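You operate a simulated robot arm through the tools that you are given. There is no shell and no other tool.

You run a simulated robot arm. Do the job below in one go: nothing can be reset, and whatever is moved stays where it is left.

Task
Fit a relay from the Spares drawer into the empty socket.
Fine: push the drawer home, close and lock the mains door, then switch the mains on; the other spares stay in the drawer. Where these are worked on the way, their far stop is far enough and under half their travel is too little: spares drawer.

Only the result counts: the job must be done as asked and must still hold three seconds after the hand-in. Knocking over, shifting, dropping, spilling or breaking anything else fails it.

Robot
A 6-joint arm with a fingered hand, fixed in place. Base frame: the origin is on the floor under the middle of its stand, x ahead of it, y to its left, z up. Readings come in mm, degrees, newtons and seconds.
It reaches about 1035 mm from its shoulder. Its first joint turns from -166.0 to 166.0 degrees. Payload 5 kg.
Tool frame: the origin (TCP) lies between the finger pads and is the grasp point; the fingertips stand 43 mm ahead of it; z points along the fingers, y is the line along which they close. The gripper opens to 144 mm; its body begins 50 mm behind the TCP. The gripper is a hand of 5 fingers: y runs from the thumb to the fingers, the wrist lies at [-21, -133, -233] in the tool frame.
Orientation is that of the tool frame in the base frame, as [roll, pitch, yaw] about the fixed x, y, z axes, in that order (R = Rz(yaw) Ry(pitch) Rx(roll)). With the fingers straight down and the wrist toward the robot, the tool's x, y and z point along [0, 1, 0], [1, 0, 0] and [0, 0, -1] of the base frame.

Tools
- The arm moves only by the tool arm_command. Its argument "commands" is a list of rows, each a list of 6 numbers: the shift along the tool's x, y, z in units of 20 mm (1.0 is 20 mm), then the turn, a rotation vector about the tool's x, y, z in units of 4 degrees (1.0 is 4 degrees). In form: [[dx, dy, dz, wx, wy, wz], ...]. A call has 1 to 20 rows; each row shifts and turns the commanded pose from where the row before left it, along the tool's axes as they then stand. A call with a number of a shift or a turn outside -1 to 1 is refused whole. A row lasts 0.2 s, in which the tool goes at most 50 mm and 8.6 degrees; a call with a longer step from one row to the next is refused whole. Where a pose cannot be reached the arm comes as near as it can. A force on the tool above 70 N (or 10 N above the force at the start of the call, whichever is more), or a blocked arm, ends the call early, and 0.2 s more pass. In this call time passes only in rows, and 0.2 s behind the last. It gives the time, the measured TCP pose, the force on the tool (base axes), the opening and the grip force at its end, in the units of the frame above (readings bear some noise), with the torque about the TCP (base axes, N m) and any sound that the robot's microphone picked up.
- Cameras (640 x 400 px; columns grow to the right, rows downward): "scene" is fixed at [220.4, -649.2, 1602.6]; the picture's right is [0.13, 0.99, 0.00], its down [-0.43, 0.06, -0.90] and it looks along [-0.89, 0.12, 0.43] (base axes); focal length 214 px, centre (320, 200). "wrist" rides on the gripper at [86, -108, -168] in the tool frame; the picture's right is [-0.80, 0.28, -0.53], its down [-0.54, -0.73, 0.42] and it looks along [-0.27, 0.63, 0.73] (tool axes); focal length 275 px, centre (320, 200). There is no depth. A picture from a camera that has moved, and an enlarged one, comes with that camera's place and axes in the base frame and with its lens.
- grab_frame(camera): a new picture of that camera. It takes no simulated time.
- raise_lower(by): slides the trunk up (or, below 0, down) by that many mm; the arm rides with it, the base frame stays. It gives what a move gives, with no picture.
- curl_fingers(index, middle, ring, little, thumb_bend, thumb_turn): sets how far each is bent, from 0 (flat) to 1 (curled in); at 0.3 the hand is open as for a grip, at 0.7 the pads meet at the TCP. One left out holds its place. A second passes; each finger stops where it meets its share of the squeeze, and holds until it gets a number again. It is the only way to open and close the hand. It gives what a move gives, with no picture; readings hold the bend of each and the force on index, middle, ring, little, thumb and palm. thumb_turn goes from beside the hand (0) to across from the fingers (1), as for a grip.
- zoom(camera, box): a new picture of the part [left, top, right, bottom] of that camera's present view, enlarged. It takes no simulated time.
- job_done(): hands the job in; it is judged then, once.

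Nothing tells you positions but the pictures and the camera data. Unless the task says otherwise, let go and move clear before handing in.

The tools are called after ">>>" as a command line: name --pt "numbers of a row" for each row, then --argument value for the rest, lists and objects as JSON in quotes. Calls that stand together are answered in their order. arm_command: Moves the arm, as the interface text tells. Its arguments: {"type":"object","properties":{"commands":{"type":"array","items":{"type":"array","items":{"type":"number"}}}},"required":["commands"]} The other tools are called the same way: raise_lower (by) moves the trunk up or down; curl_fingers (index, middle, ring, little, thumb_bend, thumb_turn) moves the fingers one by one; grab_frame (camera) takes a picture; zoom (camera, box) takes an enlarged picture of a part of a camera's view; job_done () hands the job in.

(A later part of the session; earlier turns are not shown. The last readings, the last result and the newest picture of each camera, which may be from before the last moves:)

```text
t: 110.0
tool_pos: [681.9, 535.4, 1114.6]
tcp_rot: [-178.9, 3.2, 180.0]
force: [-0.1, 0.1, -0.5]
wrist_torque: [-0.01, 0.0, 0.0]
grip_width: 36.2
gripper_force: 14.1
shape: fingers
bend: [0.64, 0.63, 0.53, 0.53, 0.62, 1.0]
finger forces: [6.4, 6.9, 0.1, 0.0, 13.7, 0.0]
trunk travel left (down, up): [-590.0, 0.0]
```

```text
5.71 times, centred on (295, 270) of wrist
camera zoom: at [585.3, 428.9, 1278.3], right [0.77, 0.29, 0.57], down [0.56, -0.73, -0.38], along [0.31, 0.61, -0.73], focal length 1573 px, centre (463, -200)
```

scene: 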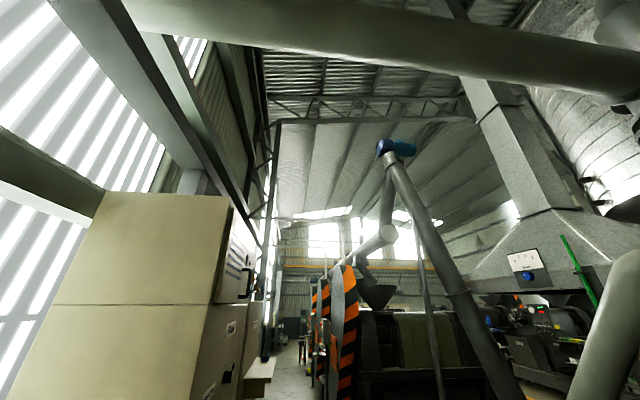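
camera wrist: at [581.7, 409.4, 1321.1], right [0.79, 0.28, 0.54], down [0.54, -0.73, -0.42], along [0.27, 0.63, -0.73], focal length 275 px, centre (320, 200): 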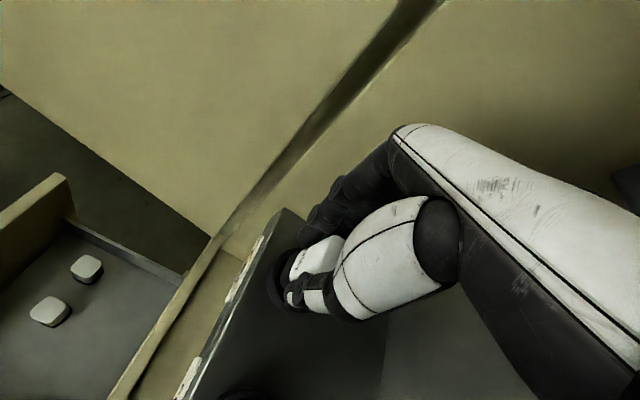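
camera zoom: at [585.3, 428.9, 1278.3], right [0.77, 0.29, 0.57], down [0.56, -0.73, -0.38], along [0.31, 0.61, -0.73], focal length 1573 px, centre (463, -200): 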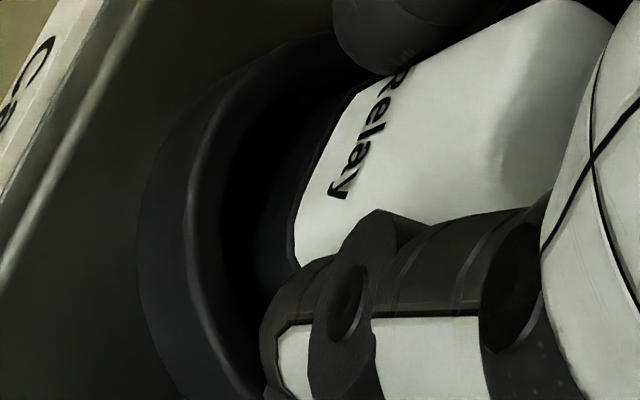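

It keeps going in without resistance. I'll trim x back 2 mm and lower on until it seats.

>>> arm_command --pt "0.1 -0.05 0.15 0 0 0"

>>> arm_command --pt "0 0 0.15 0 0 0"

>>> zoom --camera "wrist" --box '[260, 235, 330, 305]'

```text
t: 110.5
tool_pos: [679.3, 533.3, 1111.5]
tcp_rot: [-178.8, 3.1, 179.9]
force: [-0.5, -0.6, -0.7]
wrist_torque: [-0.02, 0.02, 0.0]
grip_width: 36.2
gripper_force: 13.3
shape: fingers
bend: [0.64, 0.63, 0.53, 0.53, 0.62, 1.0]
finger forces: [6.4, 7.0, 0.0, 0.1, 13.7, 0.0]
trunk travel left (down, up): [-590.0, 0.0]
```

```text
t: 110.8
tool_pos: [680.6, 533.1, 1108.8]
tcp_rot: [-178.9, 3.2, -179.9]
force: [-0.1, 0.0, 0.7]
wrist_torque: [0.03, 0.0, 0.02]
grip_width: 35.8
gripper_force: 13.3
shape: fingers
bend: [0.64, 0.63, 0.53, 0.53, 0.62, 1.0]
finger forces: [6.6, 7.1, 0.0, 0.1, 14.1, 0.0]
trunk travel left (down, up): [-590.0, 0.0]
```

```text
5.71 times, centred on (295, 270) of wrist
camera zoom: at [583.7, 427.9, 1273.2], right [0.77, 0.29, 0.57], down [0.56, -0.73, -0.38], along [0.31, 0.61, -0.73], focal length 1573 px, centre (463, -200)
```

zoom: 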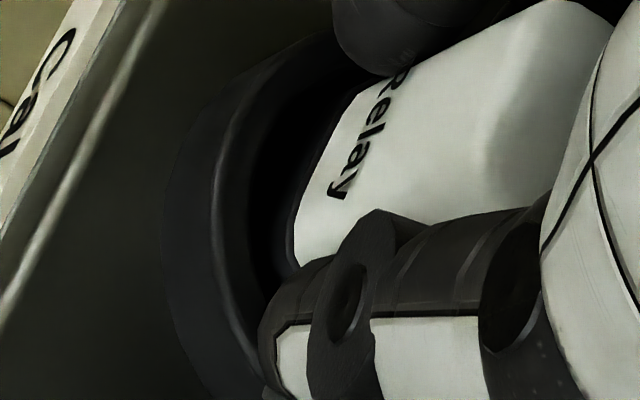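

>>> arm_command --pt "0 0 0.15 0 0 0"

>>> arm_command --pt "0 0 0.15 0 0 0"

>>> zoom --camera "wrist" --box '[260, 235, 330, 305]'

```text
t: 111.2
tool_pos: [680.4, 533.0, 1107.8]
tcp_rot: [-179.1, 3.0, 179.9]
force: [-0.9, 0.3, 9.0]
wrist_torque: [0.12, -0.01, 0.0]
grip_width: 35.7
gripper_force: 14.9
shape: fingers
bend: [0.65, 0.63, 0.53, 0.53, 0.62, 1.0]
finger forces: [7.1, 7.7, 0.0, 0.0, 15.3, 0.0]
trunk travel left (down, up): [-590.0, 0.0]
```

```text
t: 111.7
tool_pos: [679.6, 533.3, 1107.7]
tcp_rot: [-178.9, 3.2, -179.9]
force: [-0.2, 1.0, 19.8]
wrist_torque: [-0.02, -0.12, 0.05]
grip_width: 35.9
gripper_force: 16.6
shape: fingers
bend: [0.65, 0.63, 0.53, 0.53, 0.62, 1.0]
finger forces: [7.5, 9.0, 0.0, 0.0, 16.0, 0.0]
trunk travel left (down, up): [-590.0, 0.0]
```

```text
5.71 times, centred on (295, 270) of wrist
camera zoom: at [583.5, 427.1, 1270.7], right [0.77, 0.29, 0.57], down [0.56, -0.73, -0.38], along [0.31, 0.61, -0.73], focal length 1573 px, centre (463, -200)
```

zoom: 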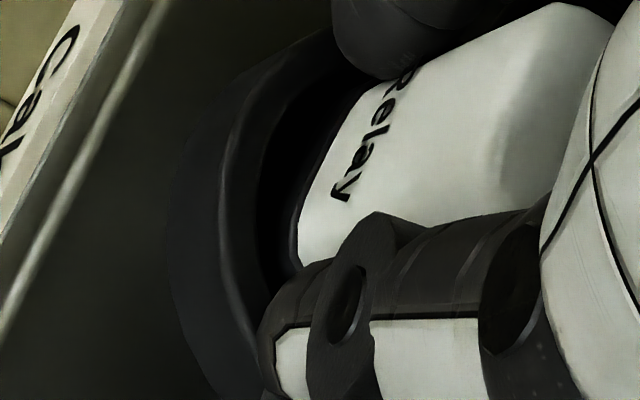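

The relay has bottomed with an even 20 N reaction, about 14 mm below first rim contact. I'll press a bit more to make sure it is home.

>>> arm_command --pt "0 0 0.2 0 0 0"

>>> zoom --camera "wrist" --box '[260, 235, 330, 305]'

```text
t: 112.0
tool_pos: [678.5, 533.7, 1105.6]
tcp_rot: [-179.1, 3.2, -179.9]
force: [-0.2, 2.7, 34.2]
wrist_torque: [0.37, 0.05, -0.04]
grip_width: 35.1
gripper_force: 23.8
shape: fingers
bend: [0.65, 0.62, 0.53, 0.53, 0.62, 1.0]
finger forces: [21.9, 11.1, 0.1, 0.0, 16.1, 0.0]
trunk travel left (down, up): [-590.0, 0.0]
```

```text
5.71 times, centred on (295, 270) of wrist
camera zoom: at [583.0, 427.0, 1268.5], right [0.76, 0.29, 0.57], down [0.57, -0.73, -0.38], along [0.31, 0.62, -0.73], focal length 1573 px, centre (463, -200)
```

zoom: 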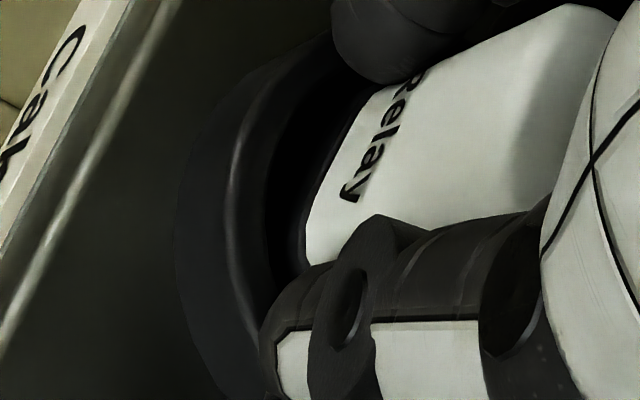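

The index tip is now bearing on the ring, so I'll stop pressing and release the relay, then lift off and inspect.

>>> arm_command --pt "0 0 -0.2 0 0 0"

>>> curl_fingers --index 0.55 --middle 0.55 --thumb_bend 0.55

>>> zoom --camera "wrist" --box '[240, 215, 340, 315]'

```text
t: 112.5
tool_pos: [678.5, 533.6, 1104.7]
tcp_rot: [-178.9, 3.2, -179.9]
force: [0.3, 3.5, 26.8]
wrist_torque: [0.48, -0.01, -0.03]
grip_width: 35.4
gripper_force: 22.0
shape: fingers
bend: [0.65, 0.62, 0.53, 0.53, 0.62, 1.0]
finger forces: [18.0, 10.4, 0.1, 0.0, 14.9, 0.1]
trunk travel left (down, up): [-590.0, 0.0]
```

```text
t: 113.5
tool_pos: [680.2, 530.9, 1104.6]
tcp_rot: [-178.9, 3.1, 179.9]
force: [-2.7, -7.3, 28.1]
wrist_torque: [0.38, 0.29, 0.08]
grip_width: 46.0
gripper_force: 13.2
shape: fingers
bend: [0.62, 0.57, 0.53, 0.53, 0.55, 1.0]
finger forces: [20.6, 6.4, 0.1, 0.0, 0.0, 0.1]
trunk travel left (down, up): [-590.0, 0.0]
```

```text
4.00 times, centred on (290, 265) of wrist
camera zoom: at [583.1, 425.8, 1269.5], right [0.77, 0.29, 0.57], down [0.56, -0.73, -0.38], along [0.31, 0.61, -0.73], focal length 1101 px, centre (440, -60)
```

zoom: 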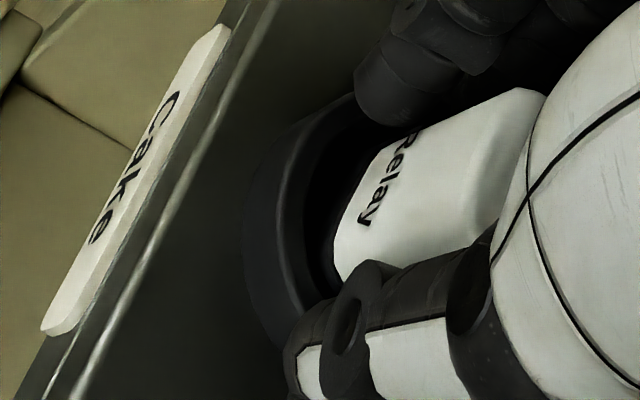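

>>> arm_command --pt "0 0 -0.4 0 0 0" --pt "0 0 -0.4 0 0 0"

>>> curl_fingers --index 0.52 --middle 0.52 --thumb_bend 0.52

>>> zoom --camera "wrist" --box '[240, 215, 340, 315]'

```text
t: 114.0
tool_pos: [679.1, 531.9, 1116.9]
tcp_rot: [-178.8, 3.0, -180.0]
force: [0.7, -6.5, -1.1]
wrist_torque: [0.02, -0.03, -0.14]
grip_width: 59.7
gripper_force: 3.3
shape: fingers
bend: [0.55, 0.57, 0.53, 0.53, 0.55, 1.0]
finger forces: [0.1, 6.8, 0.1, 0.0, 0.0, 0.1]
trunk travel left (down, up): [-590.0, 0.0]
```

```text
t: 115.0
tool_pos: [681.4, 530.7, 1118.5]
tcp_rot: [-178.9, 3.2, -179.9]
force: [0.7, -13.7, -3.7]
wrist_torque: [0.0, 0.06, -0.25]
grip_width: 70.4
gripper_force: 7.4
shape: fingers
bend: [0.52, 0.57, 0.53, 0.53, 0.52, 1.0]
finger forces: [0.1, 14.1, 0.1, 0.0, 0.0, 0.1]
trunk travel left (down, up): [-590.0, 0.0]
```

```text
4.00 times, centred on (290, 265) of wrist
camera zoom: at [584.4, 426.4, 1282.6], right [0.77, 0.29, 0.57], down [0.56, -0.73, -0.38], along [0.31, 0.61, -0.73], focal length 1101 px, centre (440, -60)
```

zoom: 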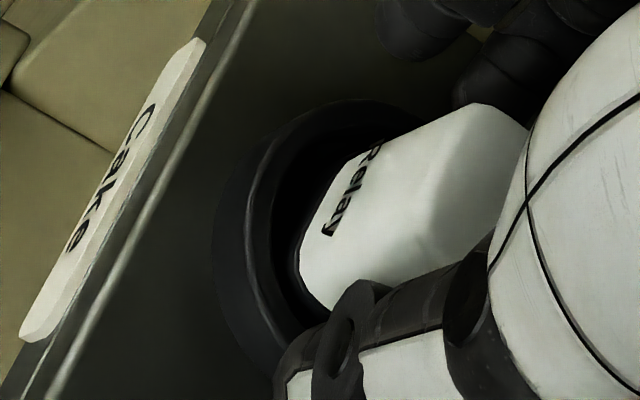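

The relay is standing in the Cake socket. The middle finger's back is touching the left wall, so I'll curl it slightly, then lift the hand up and back off the relay.

>>> curl_fingers --middle 0.57 --ring 0.57 --little 0.57 --index 0.54

>>> arm_command --pt "0.1 0 -0.7 0 0 0" --pt "0.3 0 -0.8 0 0 0" --pt "0.3 0 -0.8 0 0 0" --pt "0.3 0 -0.8 0 0 0"

>>> grab_frame --camera "wrist"

>>> zoom --camera "wrist" --box '[230, 215, 350, 335]'

```text
t: 116.0
tool_pos: [679.5, 532.7, 1118.7]
tcp_rot: [-178.9, 3.1, 179.9]
force: [0.9, -7.1, 1.6]
wrist_torque: [0.24, -0.03, -0.19]
grip_width: 67.8
gripper_force: 3.1
shape: fingers
bend: [0.54, 0.58, 0.56, 0.56, 0.52, 1.0]
finger forces: [0.0, 6.3, 0.0, 0.0, 0.1, 0.0]
trunk travel left (down, up): [-590.0, 0.0]
```

```text
t: 117.0
tool_pos: [657.2, 535.0, 1180.5]
tcp_rot: [-178.9, 3.1, 179.9]
force: [0.9, -8.5, -0.2]
wrist_torque: [0.15, 0.02, -0.15]
grip_width: 67.2
gripper_force: 4.3
shape: fingers
bend: [0.54, 0.59, 0.56, 0.56, 0.52, 1.0]
finger forces: [0.0, 8.2, 0.0, 0.1, 0.0, 0.0]
trunk travel left (down, up): [-590.0, 0.0]
```

```text
taken
camera wrist: at [560.1, 428.3, 1344.2], right [0.77, 0.29, 0.57], down [0.56, -0.73, -0.38], along [0.31, 0.61, -0.73], focal length 275 px, centre (320, 200)
```

wrist: 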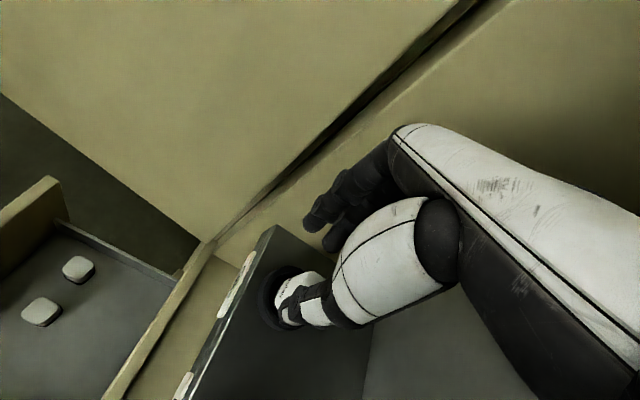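

```text
3.33 times, centred on (290, 275) of wrist
camera zoom: at [560.1, 428.3, 1344.2], right [0.77, 0.29, 0.57], down [0.56, -0.73, -0.38], along [0.31, 0.61, -0.73], focal length 918 px, centre (420, -50)
```

zoom: 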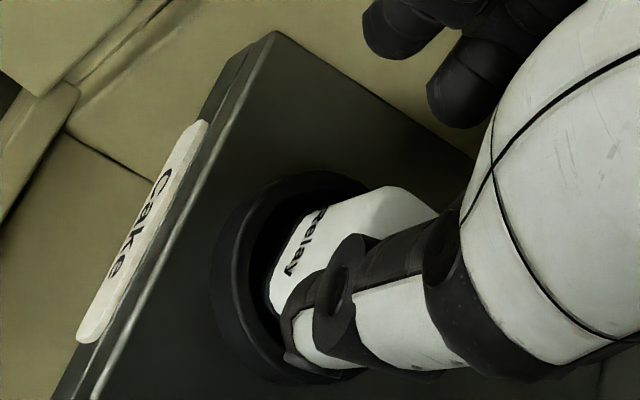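

The relay stays in place as the hand leaves. Moving right and back out of the compartment to inspect it.

>>> arm_command --pt "0.3 -0.6 -0.2 0 0 0" --pt "0.8 -0.6 -0.2 0 0 0" --pt "1 -0.6 0 0 0 0" --pt "1 -0.6 0 0 0 0" --pt "1 -0.6 0 0 0 0" --pt "1 -0.6 0 0 0 0" --pt "1 -0.6 0 0 0 0" --pt "1 -0.6 0 0 0 0"

>>> grab_frame --camera "wrist"

```text
t: 118.8
tool_pos: [638.1, 521.4, 1239.4]
tcp_rot: [-178.8, 2.8, -179.9]
force: [-0.1, -0.2, -0.3]
wrist_torque: [0.01, -0.04, 0.0]
grip_width: 67.6
gripper_force: 0.0
shape: fingers
bend: [0.54, 0.56, 0.56, 0.56, 0.52, 1.0]
finger forces: [0.0, 0.0, 0.1, 0.1, 0.0, 0.1]
out of reach, approached as far as the arm can: row 1, 2, 3, 4, 5, 6, 7, 8
trunk travel left (down, up): [-590.0, 0.0]
```

```text
taken
camera wrist: at [542.1, 416.2, 1402.7], right [0.77, 0.3, 0.57], down [0.56, -0.73, -0.38], along [0.3, 0.61, -0.73], focal length 275 px, centre (320, 200)
```

wrist: 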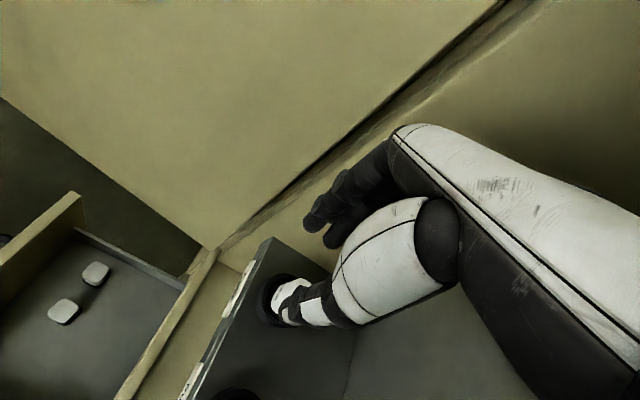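

The arm moved oddly (a near-straight elbow, I think), but nothing was touched. I'll try small inward steps again.

>>> arm_command --pt "0.5 -0.2 0 0 0 0" --pt "0.5 -0.2 0 0 0 0"

```text
t: 119.5
tool_pos: [633.2, 521.7, 1246.0]
tcp_rot: [-178.8, 2.9, -179.9]
force: [0.3, -0.8, 0.4]
wrist_torque: [0.02, -0.02, -0.02]
grip_width: 67.3
gripper_force: 0.1
shape: fingers
bend: [0.54, 0.56, 0.56, 0.56, 0.52, 1.0]
finger forces: [0.0, 0.1, 0.0, 0.0, 0.0, 0.1]
out of reach, approached as far as the arm can: row 1, 2
trunk travel left (down, up): [-590.0, 0.0]
```

>>> arm_command --pt "0 -0.5 0 0 0 0"

>>> arm_command --pt "0 0 0.5 0 0 0"

```text
t: 119.8
tool_pos: [636.9, 516.6, 1247.0]
tcp_rot: [-178.7, 2.9, -180.0]
force: [-1.1, -1.1, -0.6]
wrist_torque: [0.0, -0.01, 0.0]
grip_width: 67.5
gripper_force: 0.0
shape: fingers
bend: [0.54, 0.56, 0.56, 0.56, 0.52, 1.0]
finger forces: [0.1, 0.0, 0.0, 0.1, 0.1, 0.0]
out of reach, approached as far as the arm can: row 1
trunk travel left (down, up): [-590.0, 0.0]
```

```text
t: 120.2
tool_pos: [639.8, 516.0, 1237.5]
tcp_rot: [-178.7, 2.9, -180.0]
force: [0.7, -0.5, 0.3]
wrist_torque: [-0.03, 0.0, -0.02]
grip_width: 67.3
gripper_force: 0.1
shape: fingers
bend: [0.54, 0.56, 0.56, 0.56, 0.52, 1.0]
finger forces: [0.0, 0.0, 0.0, 0.0, 0.0, 0.1]
out of reach, approached as far as the arm can: row 1
trunk travel left (down, up): [-590.0, 0.0]
```

The elbow is nearly straight, so inward motion is sluggish; it is creeping inward a little each call. I'll command a longer pull straight toward the shoulder to get it to bend.

>>> arm_command --pt "0.79 -0.47 0.38 0 0 0" --pt "0.79 -0.47 0.38 0 0 0" --pt "0.79 -0.47 0.38 0 0 0" --pt "0.79 -0.47 0.38 0 0 0" --pt "0.79 -0.47 0.38 0 0 0" --pt "0.79 -0.47 0.38 0 0 0" --pt "0.79 -0.47 0.38 0 0 0" --pt "0.79 -0.47 0.38 0 0 0"

```text
t: 122.0
tool_pos: [640.5, 517.7, 1237.0]
tcp_rot: [-178.7, 3.0, -179.9]
force: [0.5, 0.8, 0.3]
wrist_torque: [-0.01, 0.0, 0.0]
grip_width: 67.4
gripper_force: 0.0
shape: fingers
bend: [0.54, 0.56, 0.56, 0.56, 0.52, 1.0]
finger forces: [0.0, 0.1, 0.0, 0.1, 0.1, 0.0]
out of reach, approached as far as the arm can: row 1, 2, 3, 4, 5, 6, 7, 8
trunk travel left (down, up): [-590.0, 0.0]
```

The elbow seems to have gone slightly past straight onto its stop. I'll stretch outward a touch to bring it back through straight, then draw inward again.

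>>> arm_command --pt "-0.5 0.2 -0.25 0 0 0" --pt "-0.5 0.1 -0.25 0 0 0"

>>> arm_command --pt "0.4 -0.24 0.19 0 0 0" --pt "0.4 -0.24 0.19 0 0 0" --pt "0.4 -0.24 0.19 0 0 0"

```text
t: 122.7
tool_pos: [643.0, 517.7, 1239.4]
tcp_rot: [-178.7, 3.0, 179.9]
force: [0.0, -0.7, 0.3]
wrist_torque: [0.01, 0.03, -0.02]
grip_width: 67.5
gripper_force: 0.0
shape: fingers
bend: [0.54, 0.56, 0.56, 0.56, 0.52, 1.0]
finger forces: [0.0, 0.0, 0.0, 0.1, 0.0, 0.1]
out of reach, approached as far as the arm can: row 1, 2
trunk travel left (down, up): [-590.0, 0.0]
```

```text
t: 123.5
tool_pos: [641.7, 516.8, 1236.8]
tcp_rot: [-178.8, 2.9, 180.0]
force: [0.3, -0.5, 0.4]
wrist_torque: [-0.02, -0.01, 0.0]
grip_width: 67.2
gripper_force: 0.0
shape: fingers
bend: [0.54, 0.56, 0.56, 0.56, 0.52, 1.0]
finger forces: [0.1, 0.0, 0.0, 0.1, 0.0, 0.1]
out of reach, approached as far as the arm can: row 1, 2, 3
trunk travel left (down, up): [-590.0, 0.0]
```

I think raising the hand at full stretch let the elbow bend the wrong way. Moving outward and downward together should carry it back through straight; there is still 30 mm clearance above the relay for this.

>>> arm_command --pt "-0.6 0 0.6 0 0 0" --pt "-0.6 0 0.6 0 0 0" --pt "-0.6 0 0.6 0 0 0" --pt "-0.6 0 0.6 0 0 0"

>>> arm_command --pt "0.5 -0.3 0.1 0 0 0" --pt "0.5 -0.3 0.1 0 0 0" --pt "0.5 -0.3 0 0 0 0"

```text
t: 124.5
tool_pos: [674.9, 504.6, 1184.1]
tcp_rot: [-178.9, 2.9, 179.9]
force: [0.8, 0.4, 0.5]
wrist_torque: [-0.01, 0.06, 0.02]
grip_width: 67.3
gripper_force: 0.0
shape: fingers
bend: [0.54, 0.56, 0.56, 0.56, 0.52, 1.0]
finger forces: [0.1, 0.1, 0.1, 0.1, 0.0, 0.2]
out of reach, approached as far as the arm can: row 2, 3, 4
trunk travel left (down, up): [-590.0, 0.0]
```

```text
t: 125.2
tool_pos: [672.0, 502.5, 1190.3]
tcp_rot: [-178.7, 2.9, -179.9]
force: [0.3, 0.5, -0.4]
wrist_torque: [-0.02, -0.04, 0.02]
grip_width: 67.5
gripper_force: 0.0
shape: fingers
bend: [0.54, 0.56, 0.56, 0.56, 0.52, 1.0]
finger forces: [0.1, 0.0, 0.1, 0.0, 0.1, 0.1]
out of reach, approached as far as the arm can: row 1, 2, 3
trunk travel left (down, up): [-590.0, 0.0]
```

Still stuck on the wrong side of straight. Pitching the hand about the arm's own bending axis, pivoting around the wrist, should make the elbow bend the proper way; the fingers swing back out of the cabinet as they do so.

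>>> arm_command --pt "-0.4 0.2 -0.3 0 0 0" --pt "0.6 -0.35 0 0.504 0.863 0" --pt "0.69 -0.4 0 0.504 0.863 0" --pt "0.69 -0.4 0 0.504 0.863 0" --pt "0.69 -0.4 0 0.504 0.863 0" --pt "0.69 -0.4 0 0.504 0.863 0"

>>> grab_frame --camera "wrist"

```text
t: 126.7
tool_pos: [598.8, 461.2, 1199.0]
tcp_rot: [-168.4, -14.2, 178.0]
force: [-0.1, -0.4, 0.3]
wrist_torque: [0.04, 0.0, 0.02]
grip_width: 67.8
gripper_force: 0.0
shape: fingers
bend: [0.54, 0.56, 0.56, 0.56, 0.52, 1.0]
finger forces: [0.1, 0.1, 0.1, 0.0, 0.0, 0.1]
out of reach, approached as far as the arm can: row 1, 3, 5
trunk travel left (down, up): [-590.0, 0.0]
```

```text
taken
camera wrist: at [556.9, 389.2, 1398.9], right [0.9, 0.35, 0.26], down [0.43, -0.81, -0.39], along [0.07, 0.47, -0.88], focal length 275 px, centre (320, 200)
```

wrist: 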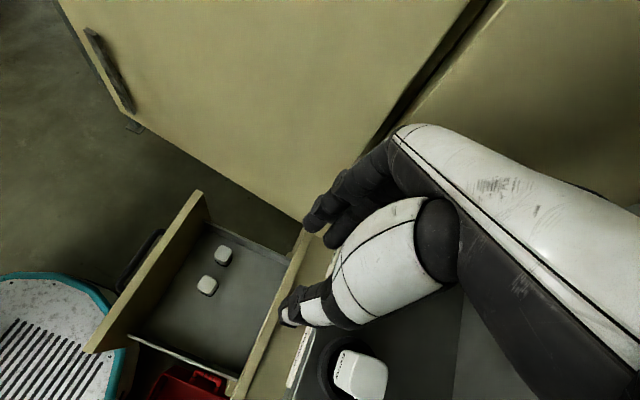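

>>> arm_command --pt "0.8 -0.45 0.72 0.5 0.86 0" --pt "0.8 -0.45 0.6 0.5 0.86 0" --pt "0.8 -0.45 0.5 0.5 0.86 0"

>>> grab_frame --camera "wrist"

```text
t: 127.5
tool_pos: [543.3, 430.5, 1184.5]
tcp_rot: [-161.5, -24.1, 175.2]
force: [0.7, 0.2, -0.3]
wrist_torque: [0.01, 0.0, -0.01]
grip_width: 67.6
gripper_force: 0.0
shape: fingers
bend: [0.54, 0.56, 0.56, 0.56, 0.52, 1.0]
finger forces: [0.0, 0.1, 0.1, 0.1, 0.0, 0.0]
trunk travel left (down, up): [-590.0, 0.0]
```

```text
taken
camera wrist: at [538.3, 379.8, 1396.4], right [0.93, 0.36, 0.06], down [0.36, -0.85, -0.38], along [-0.09, 0.37, -0.92], focal length 275 px, centre (320, 200)
```

wrist: 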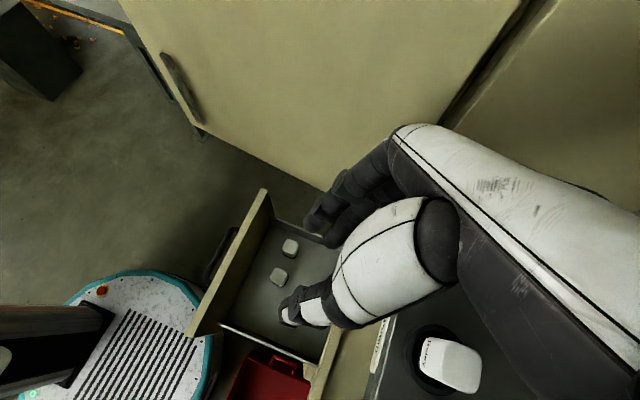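

The elbow is bending the right way again. I'll continue backing out and then square the hand up.

>>> arm_command --pt "0.87 -0.4 0.31 0 0 0" --pt "0.87 -0.4 0.31 0 0 0" --pt "0.87 -0.4 0.31 0 0 0" --pt "0.87 -0.4 0.31 0 0 0" --pt "0.87 -0.4 0.31 0 0 0" --pt "0.2 0 0.1 -0.5 -0.86 0" --pt "0.2 0 0.1 -0.5 -0.86 0" --pt "0.2 0 0 -0.5 -0.86 0" --pt "0.2 0 0 -0.5 -0.86 0" --pt "0.2 0 0 -0.5 -0.86 0" --pt "0.2 0 0 -0.5 -0.86 0" --pt "0.2 0 0 -0.5 -0.86 0"

>>> grab_frame --camera "wrist"

```text
t: 130.1
tool_pos: [423.8, 387.8, 1209.4]
tcp_rot: [-176.8, -0.4, 179.9]
force: [-0.1, -0.7, 0.3]
wrist_torque: [0.01, 0.0, 0.01]
grip_width: 67.5
gripper_force: 0.0
shape: fingers
bend: [0.54, 0.56, 0.56, 0.56, 0.52, 1.0]
finger forces: [0.1, 0.0, 0.1, 0.0, 0.1, 0.0]
trunk travel left (down, up): [-590.0, 0.0]
```

```text
taken
camera wrist: at [337.7, 289.6, 1382.5], right [0.8, 0.31, 0.51], down [0.54, -0.75, -0.39], along [0.26, 0.58, -0.77], focal length 275 px, centre (320, 200)
```

wrist: 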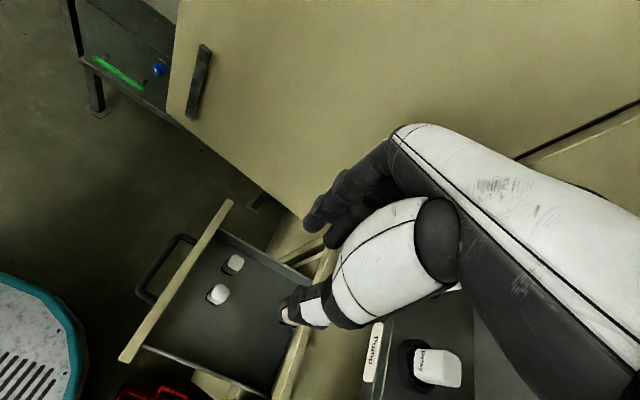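

Back at a clear pose. I'll retreat a bit and turn the hand to face the cabinet to inspect the Cake socket.

>>> arm_command --pt "1 -0.5 -0.3 0 0 0" --pt "1 -0.5 -0.3 0 0 0" --pt "1 -0.5 -0.3 0 0 0" --pt "1 -0.5 -0.3 0 0 0" --pt "0 0 0 0 0 1" --pt "0 0 0 0 0 1" --pt "0 0 0 0 0 1" --pt "0 0 0 0 0 1" --pt "0 0 0 0 0 1" --pt "0 0 0 0 0 1" --pt "0 0 0 0 0 1" --pt "0 0 0 0 0 1" --pt "0 0 0 0 0 1" --pt "0 0 0 0 0 1" --pt "0 0 0 0 0 1" --pt "0 0 0 0 0 1" --pt "0 0 0 0 0 1" --pt "0 0 0 0 0 1" --pt "0 0 0 0 0 1" --pt "0 0 0 0 0 1"

>>> grab_frame --camera "wrist"

```text
t: 134.2
tool_pos: [344.5, 350.9, 1235.3]
tcp_rot: [-178.2, 2.7, 115.9]
force: [0.5, 0.1, -0.4]
wrist_torque: [-0.02, 0.04, -0.03]
grip_width: 67.3
gripper_force: 0.0
shape: fingers
bend: [0.54, 0.56, 0.56, 0.56, 0.52, 1.0]
finger forces: [0.0, 0.0, 0.1, 0.0, 0.0, 0.0]
trunk travel left (down, up): [-590.0, 0.0]
```

```text
taken
camera wrist: at [209.8, 389.9, 1401.6], right [0.61, -0.56, 0.56], down [-0.42, -0.83, -0.37], along [0.68, -0.01, -0.74], focal length 275 px, centre (320, 200)
```

wrist: 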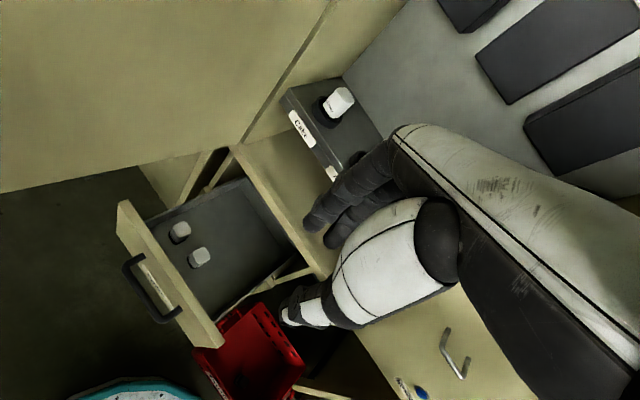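

>>> zoom --camera "wrist" --box '[270, 60, 400, 190]'

>>> zoom --camera "wrist" --box '[90, 150, 310, 340]'

```text
3.08 times, centred on (335, 125) of wrist
camera zoom: at [209.8, 389.9, 1401.6], right [0.61, -0.56, 0.56], down [-0.42, -0.83, -0.37], along [0.68, -0.01, -0.74], focal length 847 px, centre (274, 431)
```

zoom: 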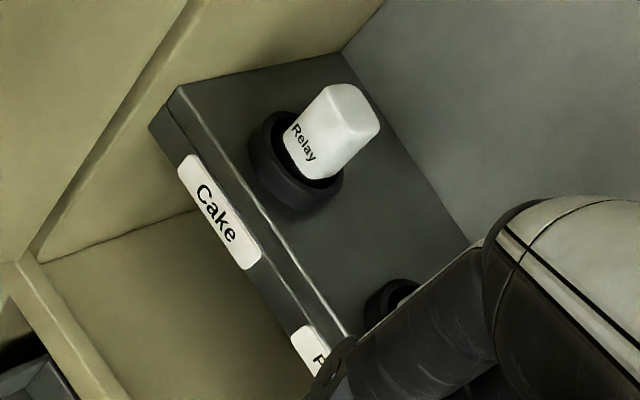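

```text
2.11 times, centred on (200, 245) of wrist
camera zoom: at [209.8, 389.9, 1401.6], right [0.61, -0.56, 0.56], down [-0.42, -0.83, -0.37], along [0.68, -0.01, -0.74], focal length 580 px, centre (573, 105)
```

zoom: 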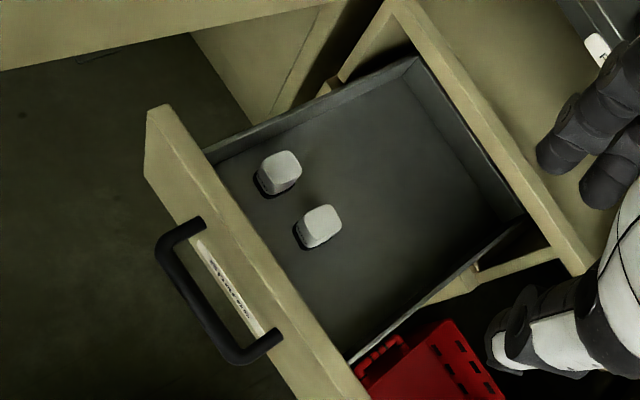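

The relay stands upright in the Cake socket, text to the front like its neighbours. To compare seating heights I'll take a level view of the row, as I did at the start.

>>> arm_command --pt "-0.5 -0.2 -0.9 0 0 0.93" --pt "-0.5 -0.2 -0.9 0 0 0.93" --pt "-0.5 -0.2 -0.9 0 0 0.93" --pt "-0.5 -0.2 -0.9 0 0 0.93" --pt "-0.5 -0.2 -0.9 0 0 0.93" --pt "-0.5 -0.2 -0.9 0 0 0.93" --pt "-0.5 -0.2 -0.9 0 0 0.93"

>>> arm_command --pt "0 0 0 -1 0 0" --pt "0 0 0 -1 0 0" --pt "0 0 0 -1 0 0" --pt "0 0 0 -1 0 0" --pt "0 0 0 -1 0 0" --pt "0 0 0 -1 0 0" --pt "0 0 0 -1 0 0" --pt "0 0 0 -1 0 0" --pt "0 0 0 -1 0 0" --pt "0 0 0 -1 0 0" --pt "0 0 0 -1 0 0" --pt "0 0 0 -1 0 0" --pt "0 0 0 -1 0 0" --pt "0 0 0 -1 0 0"

>>> raise_lower --by -250

>>> grab_frame --camera "wrist"

```text
t: 135.8
tool_pos: [336.1, 283.6, 1366.5]
tcp_rot: [-179.6, 3.1, 89.8]
force: [0.4, -0.4, -0.7]
wrist_torque: [0.03, -0.03, -0.01]
grip_width: 67.2
gripper_force: 0.1
shape: fingers
bend: [0.54, 0.56, 0.56, 0.56, 0.52, 1.0]
finger forces: [0.0, 0.0, 0.0, 0.1, 0.0, 0.0]
trunk travel left (down, up): [-590.0, 0.0]
```

```text
t: 138.8
tool_pos: [337.3, 283.3, 1365.5]
tcp_rot: [124.4, 3.2, 89.8]
force: [-0.5, -0.4, 1.0]
wrist_torque: [0.02, -0.01, 0.0]
grip_width: 67.4
gripper_force: 0.1
shape: fingers
bend: [0.54, 0.56, 0.56, 0.56, 0.52, 1.0]
finger forces: [0.0, 0.0, 0.1, 0.0, 0.0, 0.0]
trunk travel left (down, up): [-590.0, 0.0]
```

```text
t: 141.4
tool_pos: [336.7, 283.5, 1116.1]
tcp_rot: [124.5, 3.2, 89.9]
force: [-0.1, 0.1, -0.9]
wrist_torque: [0.02, 0.01, -0.02]
grip_width: 67.6
gripper_force: 0.1
shape: fingers
bend: [0.54, 0.56, 0.56, 0.56, 0.52, 1.0]
finger forces: [0.0, 0.1, 0.0, 0.1, 0.1, 0.0]
trunk travel left (down, up): [-340.0, 250.0]
```

```text
taken
camera wrist: at [136.1, 370.0, 1115.6], right [-0.28, -0.76, 0.58], down [-0.06, -0.59, -0.81], along [0.96, -0.26, 0.12], focal length 275 px, centre (320, 200)
```

wrist: 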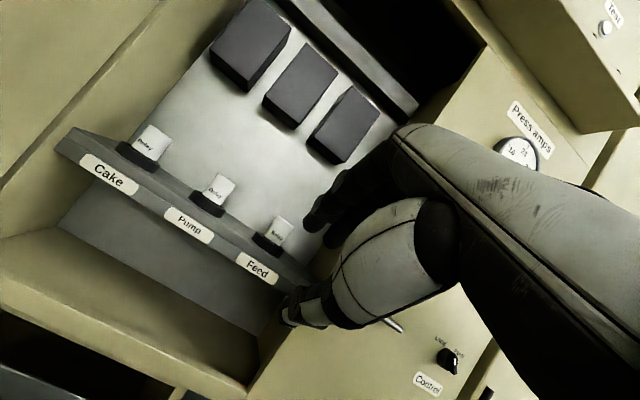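

>>> zoom --camera "wrist" --box '[60, 90, 320, 290]'

>>> zoom --camera "wrist" --box '[100, 110, 250, 220]'

```text
2.00 times, centred on (190, 190) of wrist
camera zoom: at [136.1, 370.0, 1115.6], right [-0.28, -0.76, 0.58], down [-0.06, -0.59, -0.81], along [0.96, -0.26, 0.12], focal length 551 px, centre (580, 220)
```

zoom: 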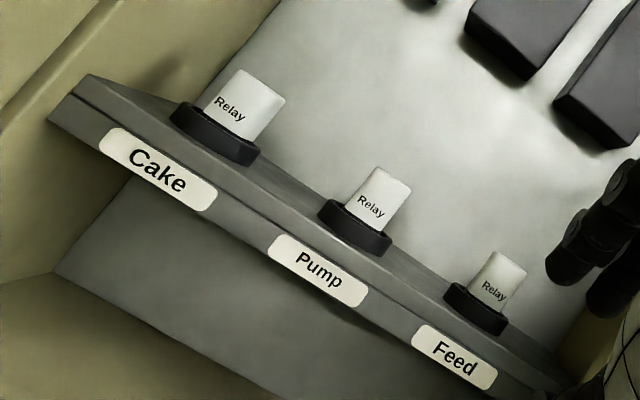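

```text
3.64 times, centred on (175, 165) of wrist
camera zoom: at [136.1, 370.0, 1115.6], right [-0.28, -0.76, 0.58], down [-0.06, -0.59, -0.81], along [0.96, -0.26, 0.12], focal length 1001 px, centre (847, 327)
```

zoom: 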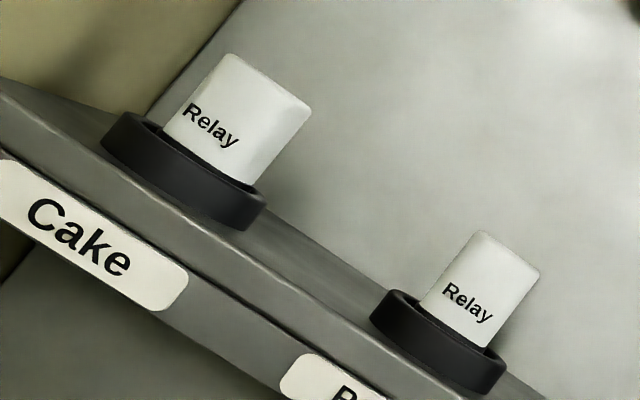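

The new relay sits at the same depth and orientation as its neighbours, so the fitting looks right. Next is the drawer: I'll bring the hand down in front of the handle, pointing down and closed, and push on the bar.

>>> arm_command --pt "0.52 -0.85 0.24 1 0 0" --pt "0.52 -0.83 0.3 1 0 0" --pt "0.52 -0.81 0.36 1 0 0" --pt "0.52 -0.78 0.42 1 0 0" --pt "0.52 -0.75 0.47 1 0 0" --pt "0.52 -0.71 0.52 1 0 0" --pt "0.52 -0.68 0.57 1 0 0" --pt "0.52 -0.64 0.62 1 0 0" --pt "0.52 -0.6 0.66 1 0 0" --pt "0.52 -0.55 0.7 1 0 0" --pt "0.52 -0.5 0.73 1 0 0" --pt "0.52 -0.46 0.76 0 0.4 0" --pt "0.52 -0.46 0.76 0 0.4 0" --pt "0.52 -0.46 0.76 0 0 0"

>>> curl_fingers --index 0.8 --middle 0.8 --ring 0.8 --little 0.8 --thumb_bend 0.6

>>> grab_frame --camera "wrist"

```text
t: 144.4
tool_pos: [256.5, 417.8, 874.0]
tcp_rot: [168.4, 0.1, 90.5]
force: [-0.1, -1.1, 0.6]
wrist_torque: [0.01, 0.0, 0.0]
grip_width: 67.3
gripper_force: 0.1
shape: fingers
bend: [0.54, 0.56, 0.56, 0.56, 0.52, 1.0]
finger forces: [0.0, 0.0, 0.0, 0.0, 0.0, 0.1]
trunk travel left (down, up): [-340.0, 250.0]
```

```text
t: 145.4
tool_pos: [256.9, 417.5, 873.3]
tcp_rot: [168.3, 0.1, 90.6]
force: [-0.9, 0.2, -0.1]
wrist_torque: [0.0, 0.0, 0.03]
grip_width: 15.8
gripper_force: 0.0
shape: fingers
bend: [0.8, 0.8, 0.8, 0.8, 0.6, 1.0]
finger forces: [0.0, 0.0, 0.0, 0.1, 0.0, 0.0]
trunk travel left (down, up): [-340.0, 250.0]
```

```text
taken
camera wrist: at [115.3, 502.6, 1015.2], right [0.18, -0.79, 0.58], down [-0.62, -0.55, -0.56], along [0.76, -0.26, -0.59], focal length 275 px, centre (320, 200)
```

wrist: 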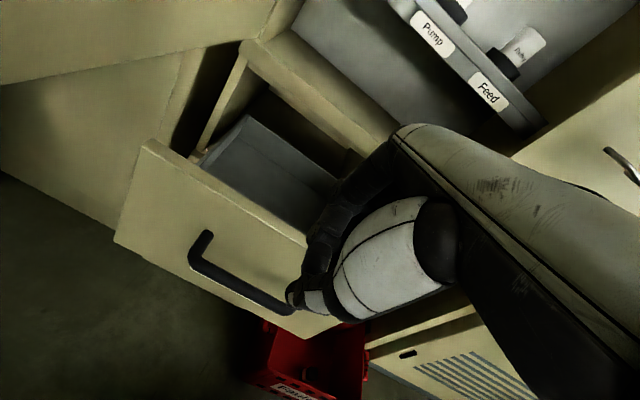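

>>> arm_command --pt "0.3 -0.78 -0.16 0 0 0" --pt "0.3 -0.78 -0.16 0 0 0" --pt "0.3 -0.203 0.979 0 0 0" --pt "0.3 -0.203 0.979 0 0 0" --pt "0 -0.203 0.979 0 0 0" --pt "0 -0.203 0.979 0 0 0" --pt "0 -0.203 0.979 0 0 0" --pt "0 -0.203 0.979 0 0 0"

>>> grab_frame --camera "wrist"

```text
t: 147.2
tool_pos: [224.5, 441.1, 753.3]
tcp_rot: [168.5, 0.1, 90.4]
force: [0.1, 0.5, 0.1]
wrist_torque: [0.05, 0.0, -0.01]
grip_width: 15.9
gripper_force: 0.0
shape: fingers
bend: [0.8, 0.8, 0.8, 0.8, 0.6, 1.0]
finger forces: [0.0, 0.1, 0.1, 0.0, 0.0, 0.0]
trunk travel left (down, up): [-340.0, 250.0]
```

```text
taken
camera wrist: at [82.7, 525.3, 895.1], right [0.18, -0.79, 0.58], down [-0.62, -0.55, -0.56], along [0.76, -0.26, -0.59], focal length 275 px, centre (320, 200)
```

wrist: 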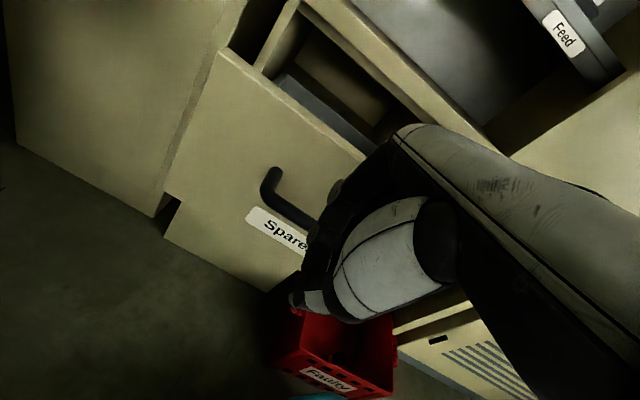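

>>> arm_command --pt "0 -0.203 0.979 0 0 0" --pt "0 -0.203 0.979 0 0 0" --pt "0 -0.1 0.5 0 0 0" --pt "0 0.783 0.162 0 0 0" --pt "0 0.783 0.162 0 0 0" --pt "0 0.783 0.162 0 0 0"

>>> grab_frame --camera "wrist"

```text
t: 148.6
tool_pos: [273.3, 439.6, 702.6]
tcp_rot: [168.4, 0.1, 90.5]
force: [-0.5, 0.0, 0.2]
wrist_torque: [-0.02, -0.01, 0.01]
grip_width: 16.2
gripper_force: 0.0
shape: fingers
bend: [0.8, 0.8, 0.8, 0.8, 0.6, 1.0]
finger forces: [0.1, 0.1, 0.0, 0.0, 0.1, 0.0]
trunk travel left (down, up): [-340.0, 250.0]
```

```text
taken
camera wrist: at [130.7, 525.6, 844.2], right [0.18, -0.79, 0.58], down [-0.62, -0.55, -0.56], along [0.76, -0.26, -0.59], focal length 275 px, centre (320, 200)
```

wrist: 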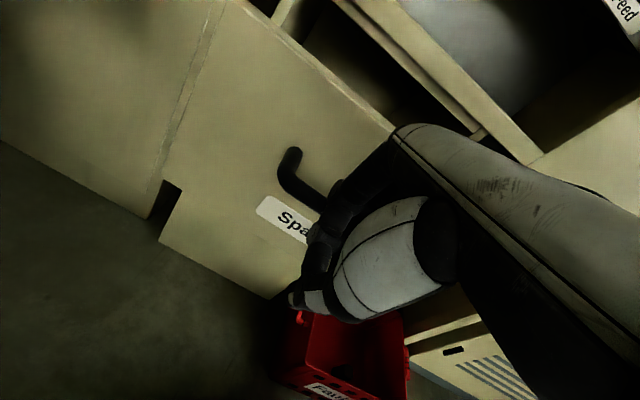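

The closed fingers are just in front of the bar. Pushing the drawer in steadily.

>>> arm_command --pt "0 0.3 0.06 0 0 0" --pt "0 0.5 0.1 0 0 0" --pt "0 0.6 0.12 0 0 0" --pt "0 0.6 0.12 0 0 0" --pt "0 0.6 0.12 0 0 0" --pt "0 0.6 0.12 0 0 0" --pt "0 0.6 0.12 0 0 0" --pt "0 0.6 0.12 0 0 0" --pt "0 0.6 0.12 0 0 0" --pt "0 0.6 0.12 0 0 0" --pt "0 0.4 0.08 0 0 0" --pt "0 0.2 0.04 0 0 0"

>>> grab_frame --camera "wrist"

```text
t: 151.2
tool_pos: [398.1, 442.0, 704.6]
tcp_rot: [168.4, 0.1, 90.5]
force: [-1.3, -0.9, 1.0]
wrist_torque: [-0.01, -0.07, -0.01]
grip_width: 15.9
gripper_force: 1.2
shape: fingers
bend: [0.8, 0.8, 0.8, 0.8, 0.6, 1.0]
finger forces: [0.0, 1.5, 0.1, 0.1, 0.0, 0.0]
trunk travel left (down, up): [-340.0, 250.0]
```

```text
taken
camera wrist: at [257.0, 526.9, 845.1], right [0.18, -0.79, 0.58], down [-0.62, -0.55, -0.56], along [0.76, -0.26, -0.59], focal length 275 px, centre (320, 200)
```

wrist: 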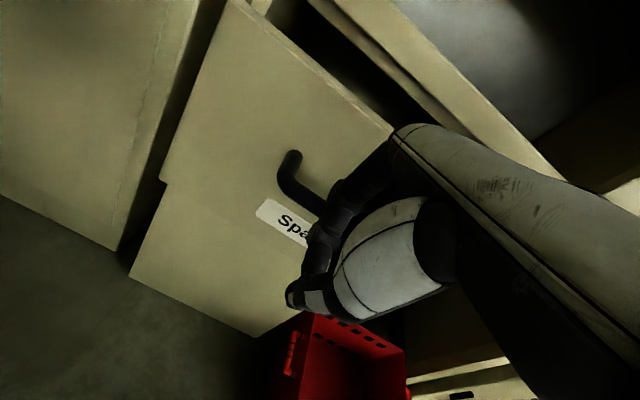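

>>> arm_command --pt "0 0.3 0.06 0 0 0" --pt "0 0.5 0.1 0 0 0" --pt "0 0.6 0.12 0 0 0" --pt "0 0.6 0.12 0 0 0" --pt "0 0.6 0.12 0 0 0" --pt "0 0.6 0.12 0 0 0" --pt "0 0.6 0.12 0 0 0" --pt "0 0.6 0.12 0 0 0" --pt "0 0.6 0.12 0 0 0" --pt "0 0.5 0.1 0 0 0" --pt "0 0.3 0.06 0 0 0"

>>> grab_frame --camera "wrist"

```text
t: 153.6
tool_pos: [517.1, 442.9, 703.6]
tcp_rot: [168.5, 0.1, 90.5]
force: [-0.2, -0.1, 0.4]
wrist_torque: [0.0, 0.02, 0.0]
grip_width: 15.9
gripper_force: 0.0
shape: fingers
bend: [0.8, 0.8, 0.8, 0.8, 0.6, 1.0]
finger forces: [0.0, 0.0, 0.0, 0.1, 0.0, 0.1]
trunk travel left (down, up): [-340.0, 250.0]
```

```text
taken
camera wrist: at [375.7, 527.7, 845.4], right [0.18, -0.79, 0.58], down [-0.62, -0.55, -0.56], along [0.76, -0.26, -0.59], focal length 275 px, centre (320, 200)
```

wrist: 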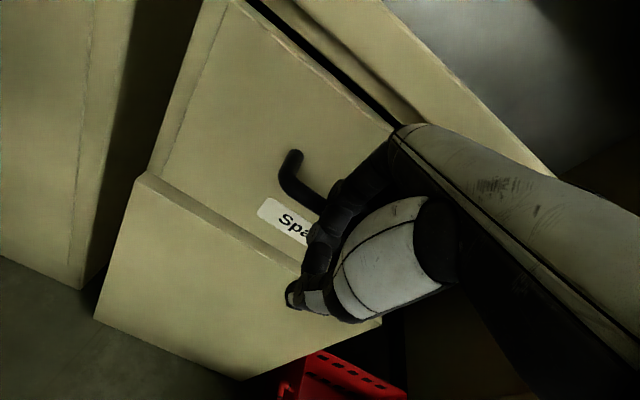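

>>> arm_command --pt "0 0.3 0.06 0 0 0" --pt "0 0.3 0.06 0 0 0" --pt "0 0.3 0.06 0 0 0" --pt "0 0.3 0.06 0 0 0" --pt "0 0.25 0.05 0 0 0" --pt "0 0.25 0.05 0 0 0"

>>> grab_frame --camera "wrist"

```text
t: 155.1
tool_pos: [546.7, 444.2, 710.1]
tcp_rot: [168.4, -0.1, 90.8]
force: [-51.4, -11.0, 35.8]
wrist_torque: [-0.78, -0.21, -0.65]
grip_width: 22.6
gripper_force: 30.8
shape: fingers
bend: [0.8, 0.81, 0.81, 0.8, 0.57, 1.0]
finger forces: [26.1, 21.5, 14.3, 0.1, 0.0, 0.0]
trunk travel left (down, up): [-340.0, 250.0]
stopped in row 6: the force on the tool passed its limit at 71 N (the readings are from after the stop); the commanded pose is now the measured one
```

```text
taken
camera wrist: at [403.9, 528.2, 850.9], right [0.18, -0.79, 0.58], down [-0.62, -0.55, -0.56], along [0.77, -0.26, -0.59], focal length 275 px, centre (320, 200)
```

wrist: 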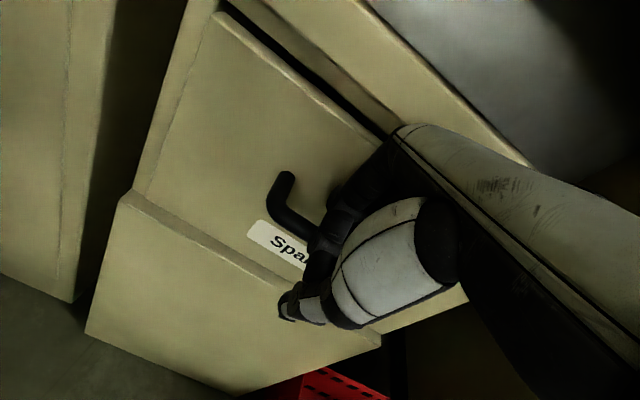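

The drawer has reached its stop with the push force rising sharply. I'll back away and check that it's flush.

>>> arm_command --pt "0 -0.783 -0.162 0 0 0" --pt "0 -0.783 -0.162 0 0 0" --pt "0 -0.783 -0.162 0 0 0" --pt "0 -0.783 -0.162 0 0 0" --pt "0 -0.783 -0.162 0 0 0" --pt "0 -0.783 -0.162 0 0 0" --pt "0 -0.783 -0.162 0 0 0" --pt "0 0.203 -0.979 0 0 0" --pt "0 0.203 -0.979 0 0 0" --pt "0 0.203 -0.979 0 0 0" --pt "0 0.203 -0.979 0 0 0" --pt "0 0.203 -0.979 0 0 0"

>>> grab_frame --camera "wrist"

```text
t: 157.7
tool_pos: [438.8, 442.0, 805.2]
tcp_rot: [168.4, 0.1, 90.7]
force: [0.4, 0.1, 0.0]
wrist_torque: [-0.03, 0.0, 0.02]
grip_width: 17.2
gripper_force: 0.0
shape: fingers
bend: [0.8, 0.8, 0.8, 0.8, 0.59, 1.0]
finger forces: [0.0, 0.1, 0.0, 0.0, 0.0, 0.0]
trunk travel left (down, up): [-340.0, 250.0]
```

```text
taken
camera wrist: at [297.4, 527.0, 947.1], right [0.18, -0.79, 0.58], down [-0.62, -0.55, -0.56], along [0.76, -0.26, -0.59], focal length 275 px, centre (320, 200)
```

wrist: 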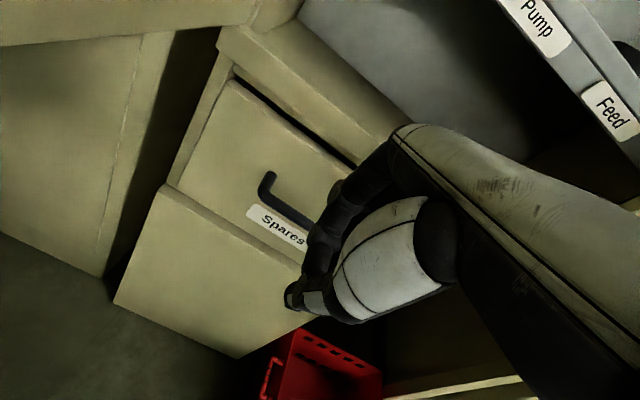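

>>> zoom --camera "wrist" --box '[150, 20, 400, 220]'

```text
2.00 times, centred on (275, 120) of wrist
camera zoom: at [297.4, 527.0, 947.1], right [0.18, -0.79, 0.58], down [-0.62, -0.55, -0.56], along [0.76, -0.26, -0.59], focal length 551 px, centre (410, 360)
```

zoom: 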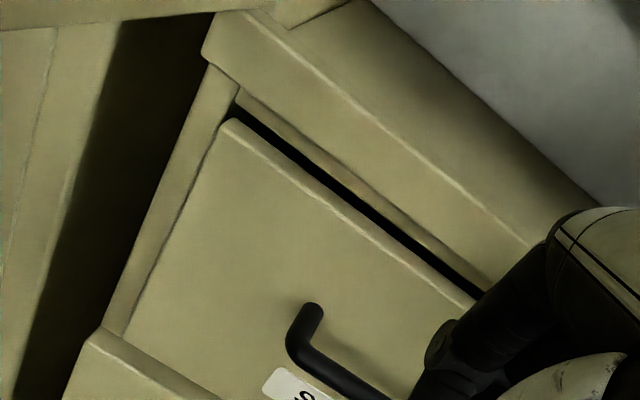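

The drawer is flush again (bar back at x≈562). Now for the mains door: I'll raise up and turn the hand to look left at the door's inner face.

>>> raise_lower --by 250

>>> arm_command --pt "-0.5 -0.5 -0.9 0.3 0 -1" --pt "-0.5 -0.5 -0.9 0.3 0 -1" --pt "-0.5 -0.5 -0.9 0.3 0 -1" --pt "-0.5 -0.5 -0.9 0.3 0 -1" --pt "-0.5 -0.5 -0.9 0.3 0 -1" --pt "0 -0.5 -0.9 0.3 0 -1" --pt "0 -0.5 -0.9 0.3 0 -1" --pt "0 -0.5 -0.9 0.3 0 -1" --pt "0 -0.5 -0.9 0.3 0 -1" --pt "0 -0.5 -0.9 0.3 0 -1" --pt "0 0 0 0 0 -1" --pt "0 0 0 0 0 -1" --pt "0 0 0 0 0 -1" --pt "0 0 0 0 0 -1" --pt "0 0 0 0 0 -1" --pt "0 0 0 0 0 -1" --pt "0 0 0 0 0 -1" --pt "0 0 0 0 0 -1"

>>> grab_frame --camera "wrist"

```text
t: 160.2
tool_pos: [439.6, 442.4, 1055.1]
tcp_rot: [168.5, 0.0, 90.6]
force: [0.3, 0.1, -0.6]
wrist_torque: [0.02, -0.02, -0.02]
grip_width: 17.2
gripper_force: 0.1
shape: fingers
bend: [0.8, 0.8, 0.8, 0.8, 0.59, 1.0]
finger forces: [0.0, 0.1, 0.0, 0.0, 0.0, 0.0]
trunk travel left (down, up): [-590.0, 0.0]
```

```text
t: 164.0
tool_pos: [337.7, 365.8, 1225.6]
tcp_rot: [-176.2, 1.7, 162.5]
force: [0.1, -0.1, 0.8]
wrist_torque: [-0.01, -0.02, -0.04]
grip_width: 17.1
gripper_force: 0.0
shape: fingers
bend: [0.8, 0.8, 0.8, 0.8, 0.59, 1.0]
finger forces: [0.1, 0.0, 0.0, 0.0, 0.0, 0.0]
trunk travel left (down, up): [-590.0, 0.0]
```

```text
taken
camera wrist: at [217.7, 300.2, 1396.6], right [0.84, 0.07, 0.54], down [0.3, -0.88, -0.36], along [0.45, 0.46, -0.76], focal length 275 px, centre (320, 200)
```

wrist: 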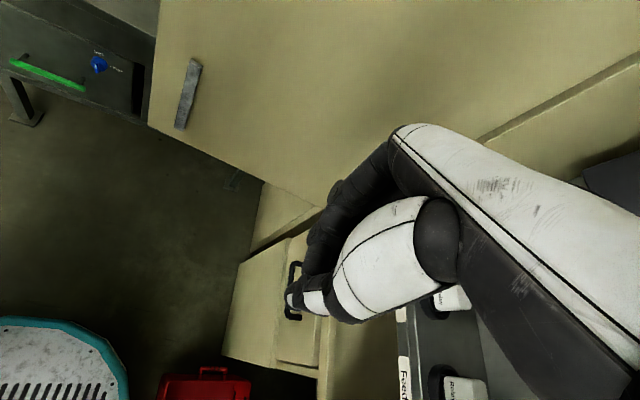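

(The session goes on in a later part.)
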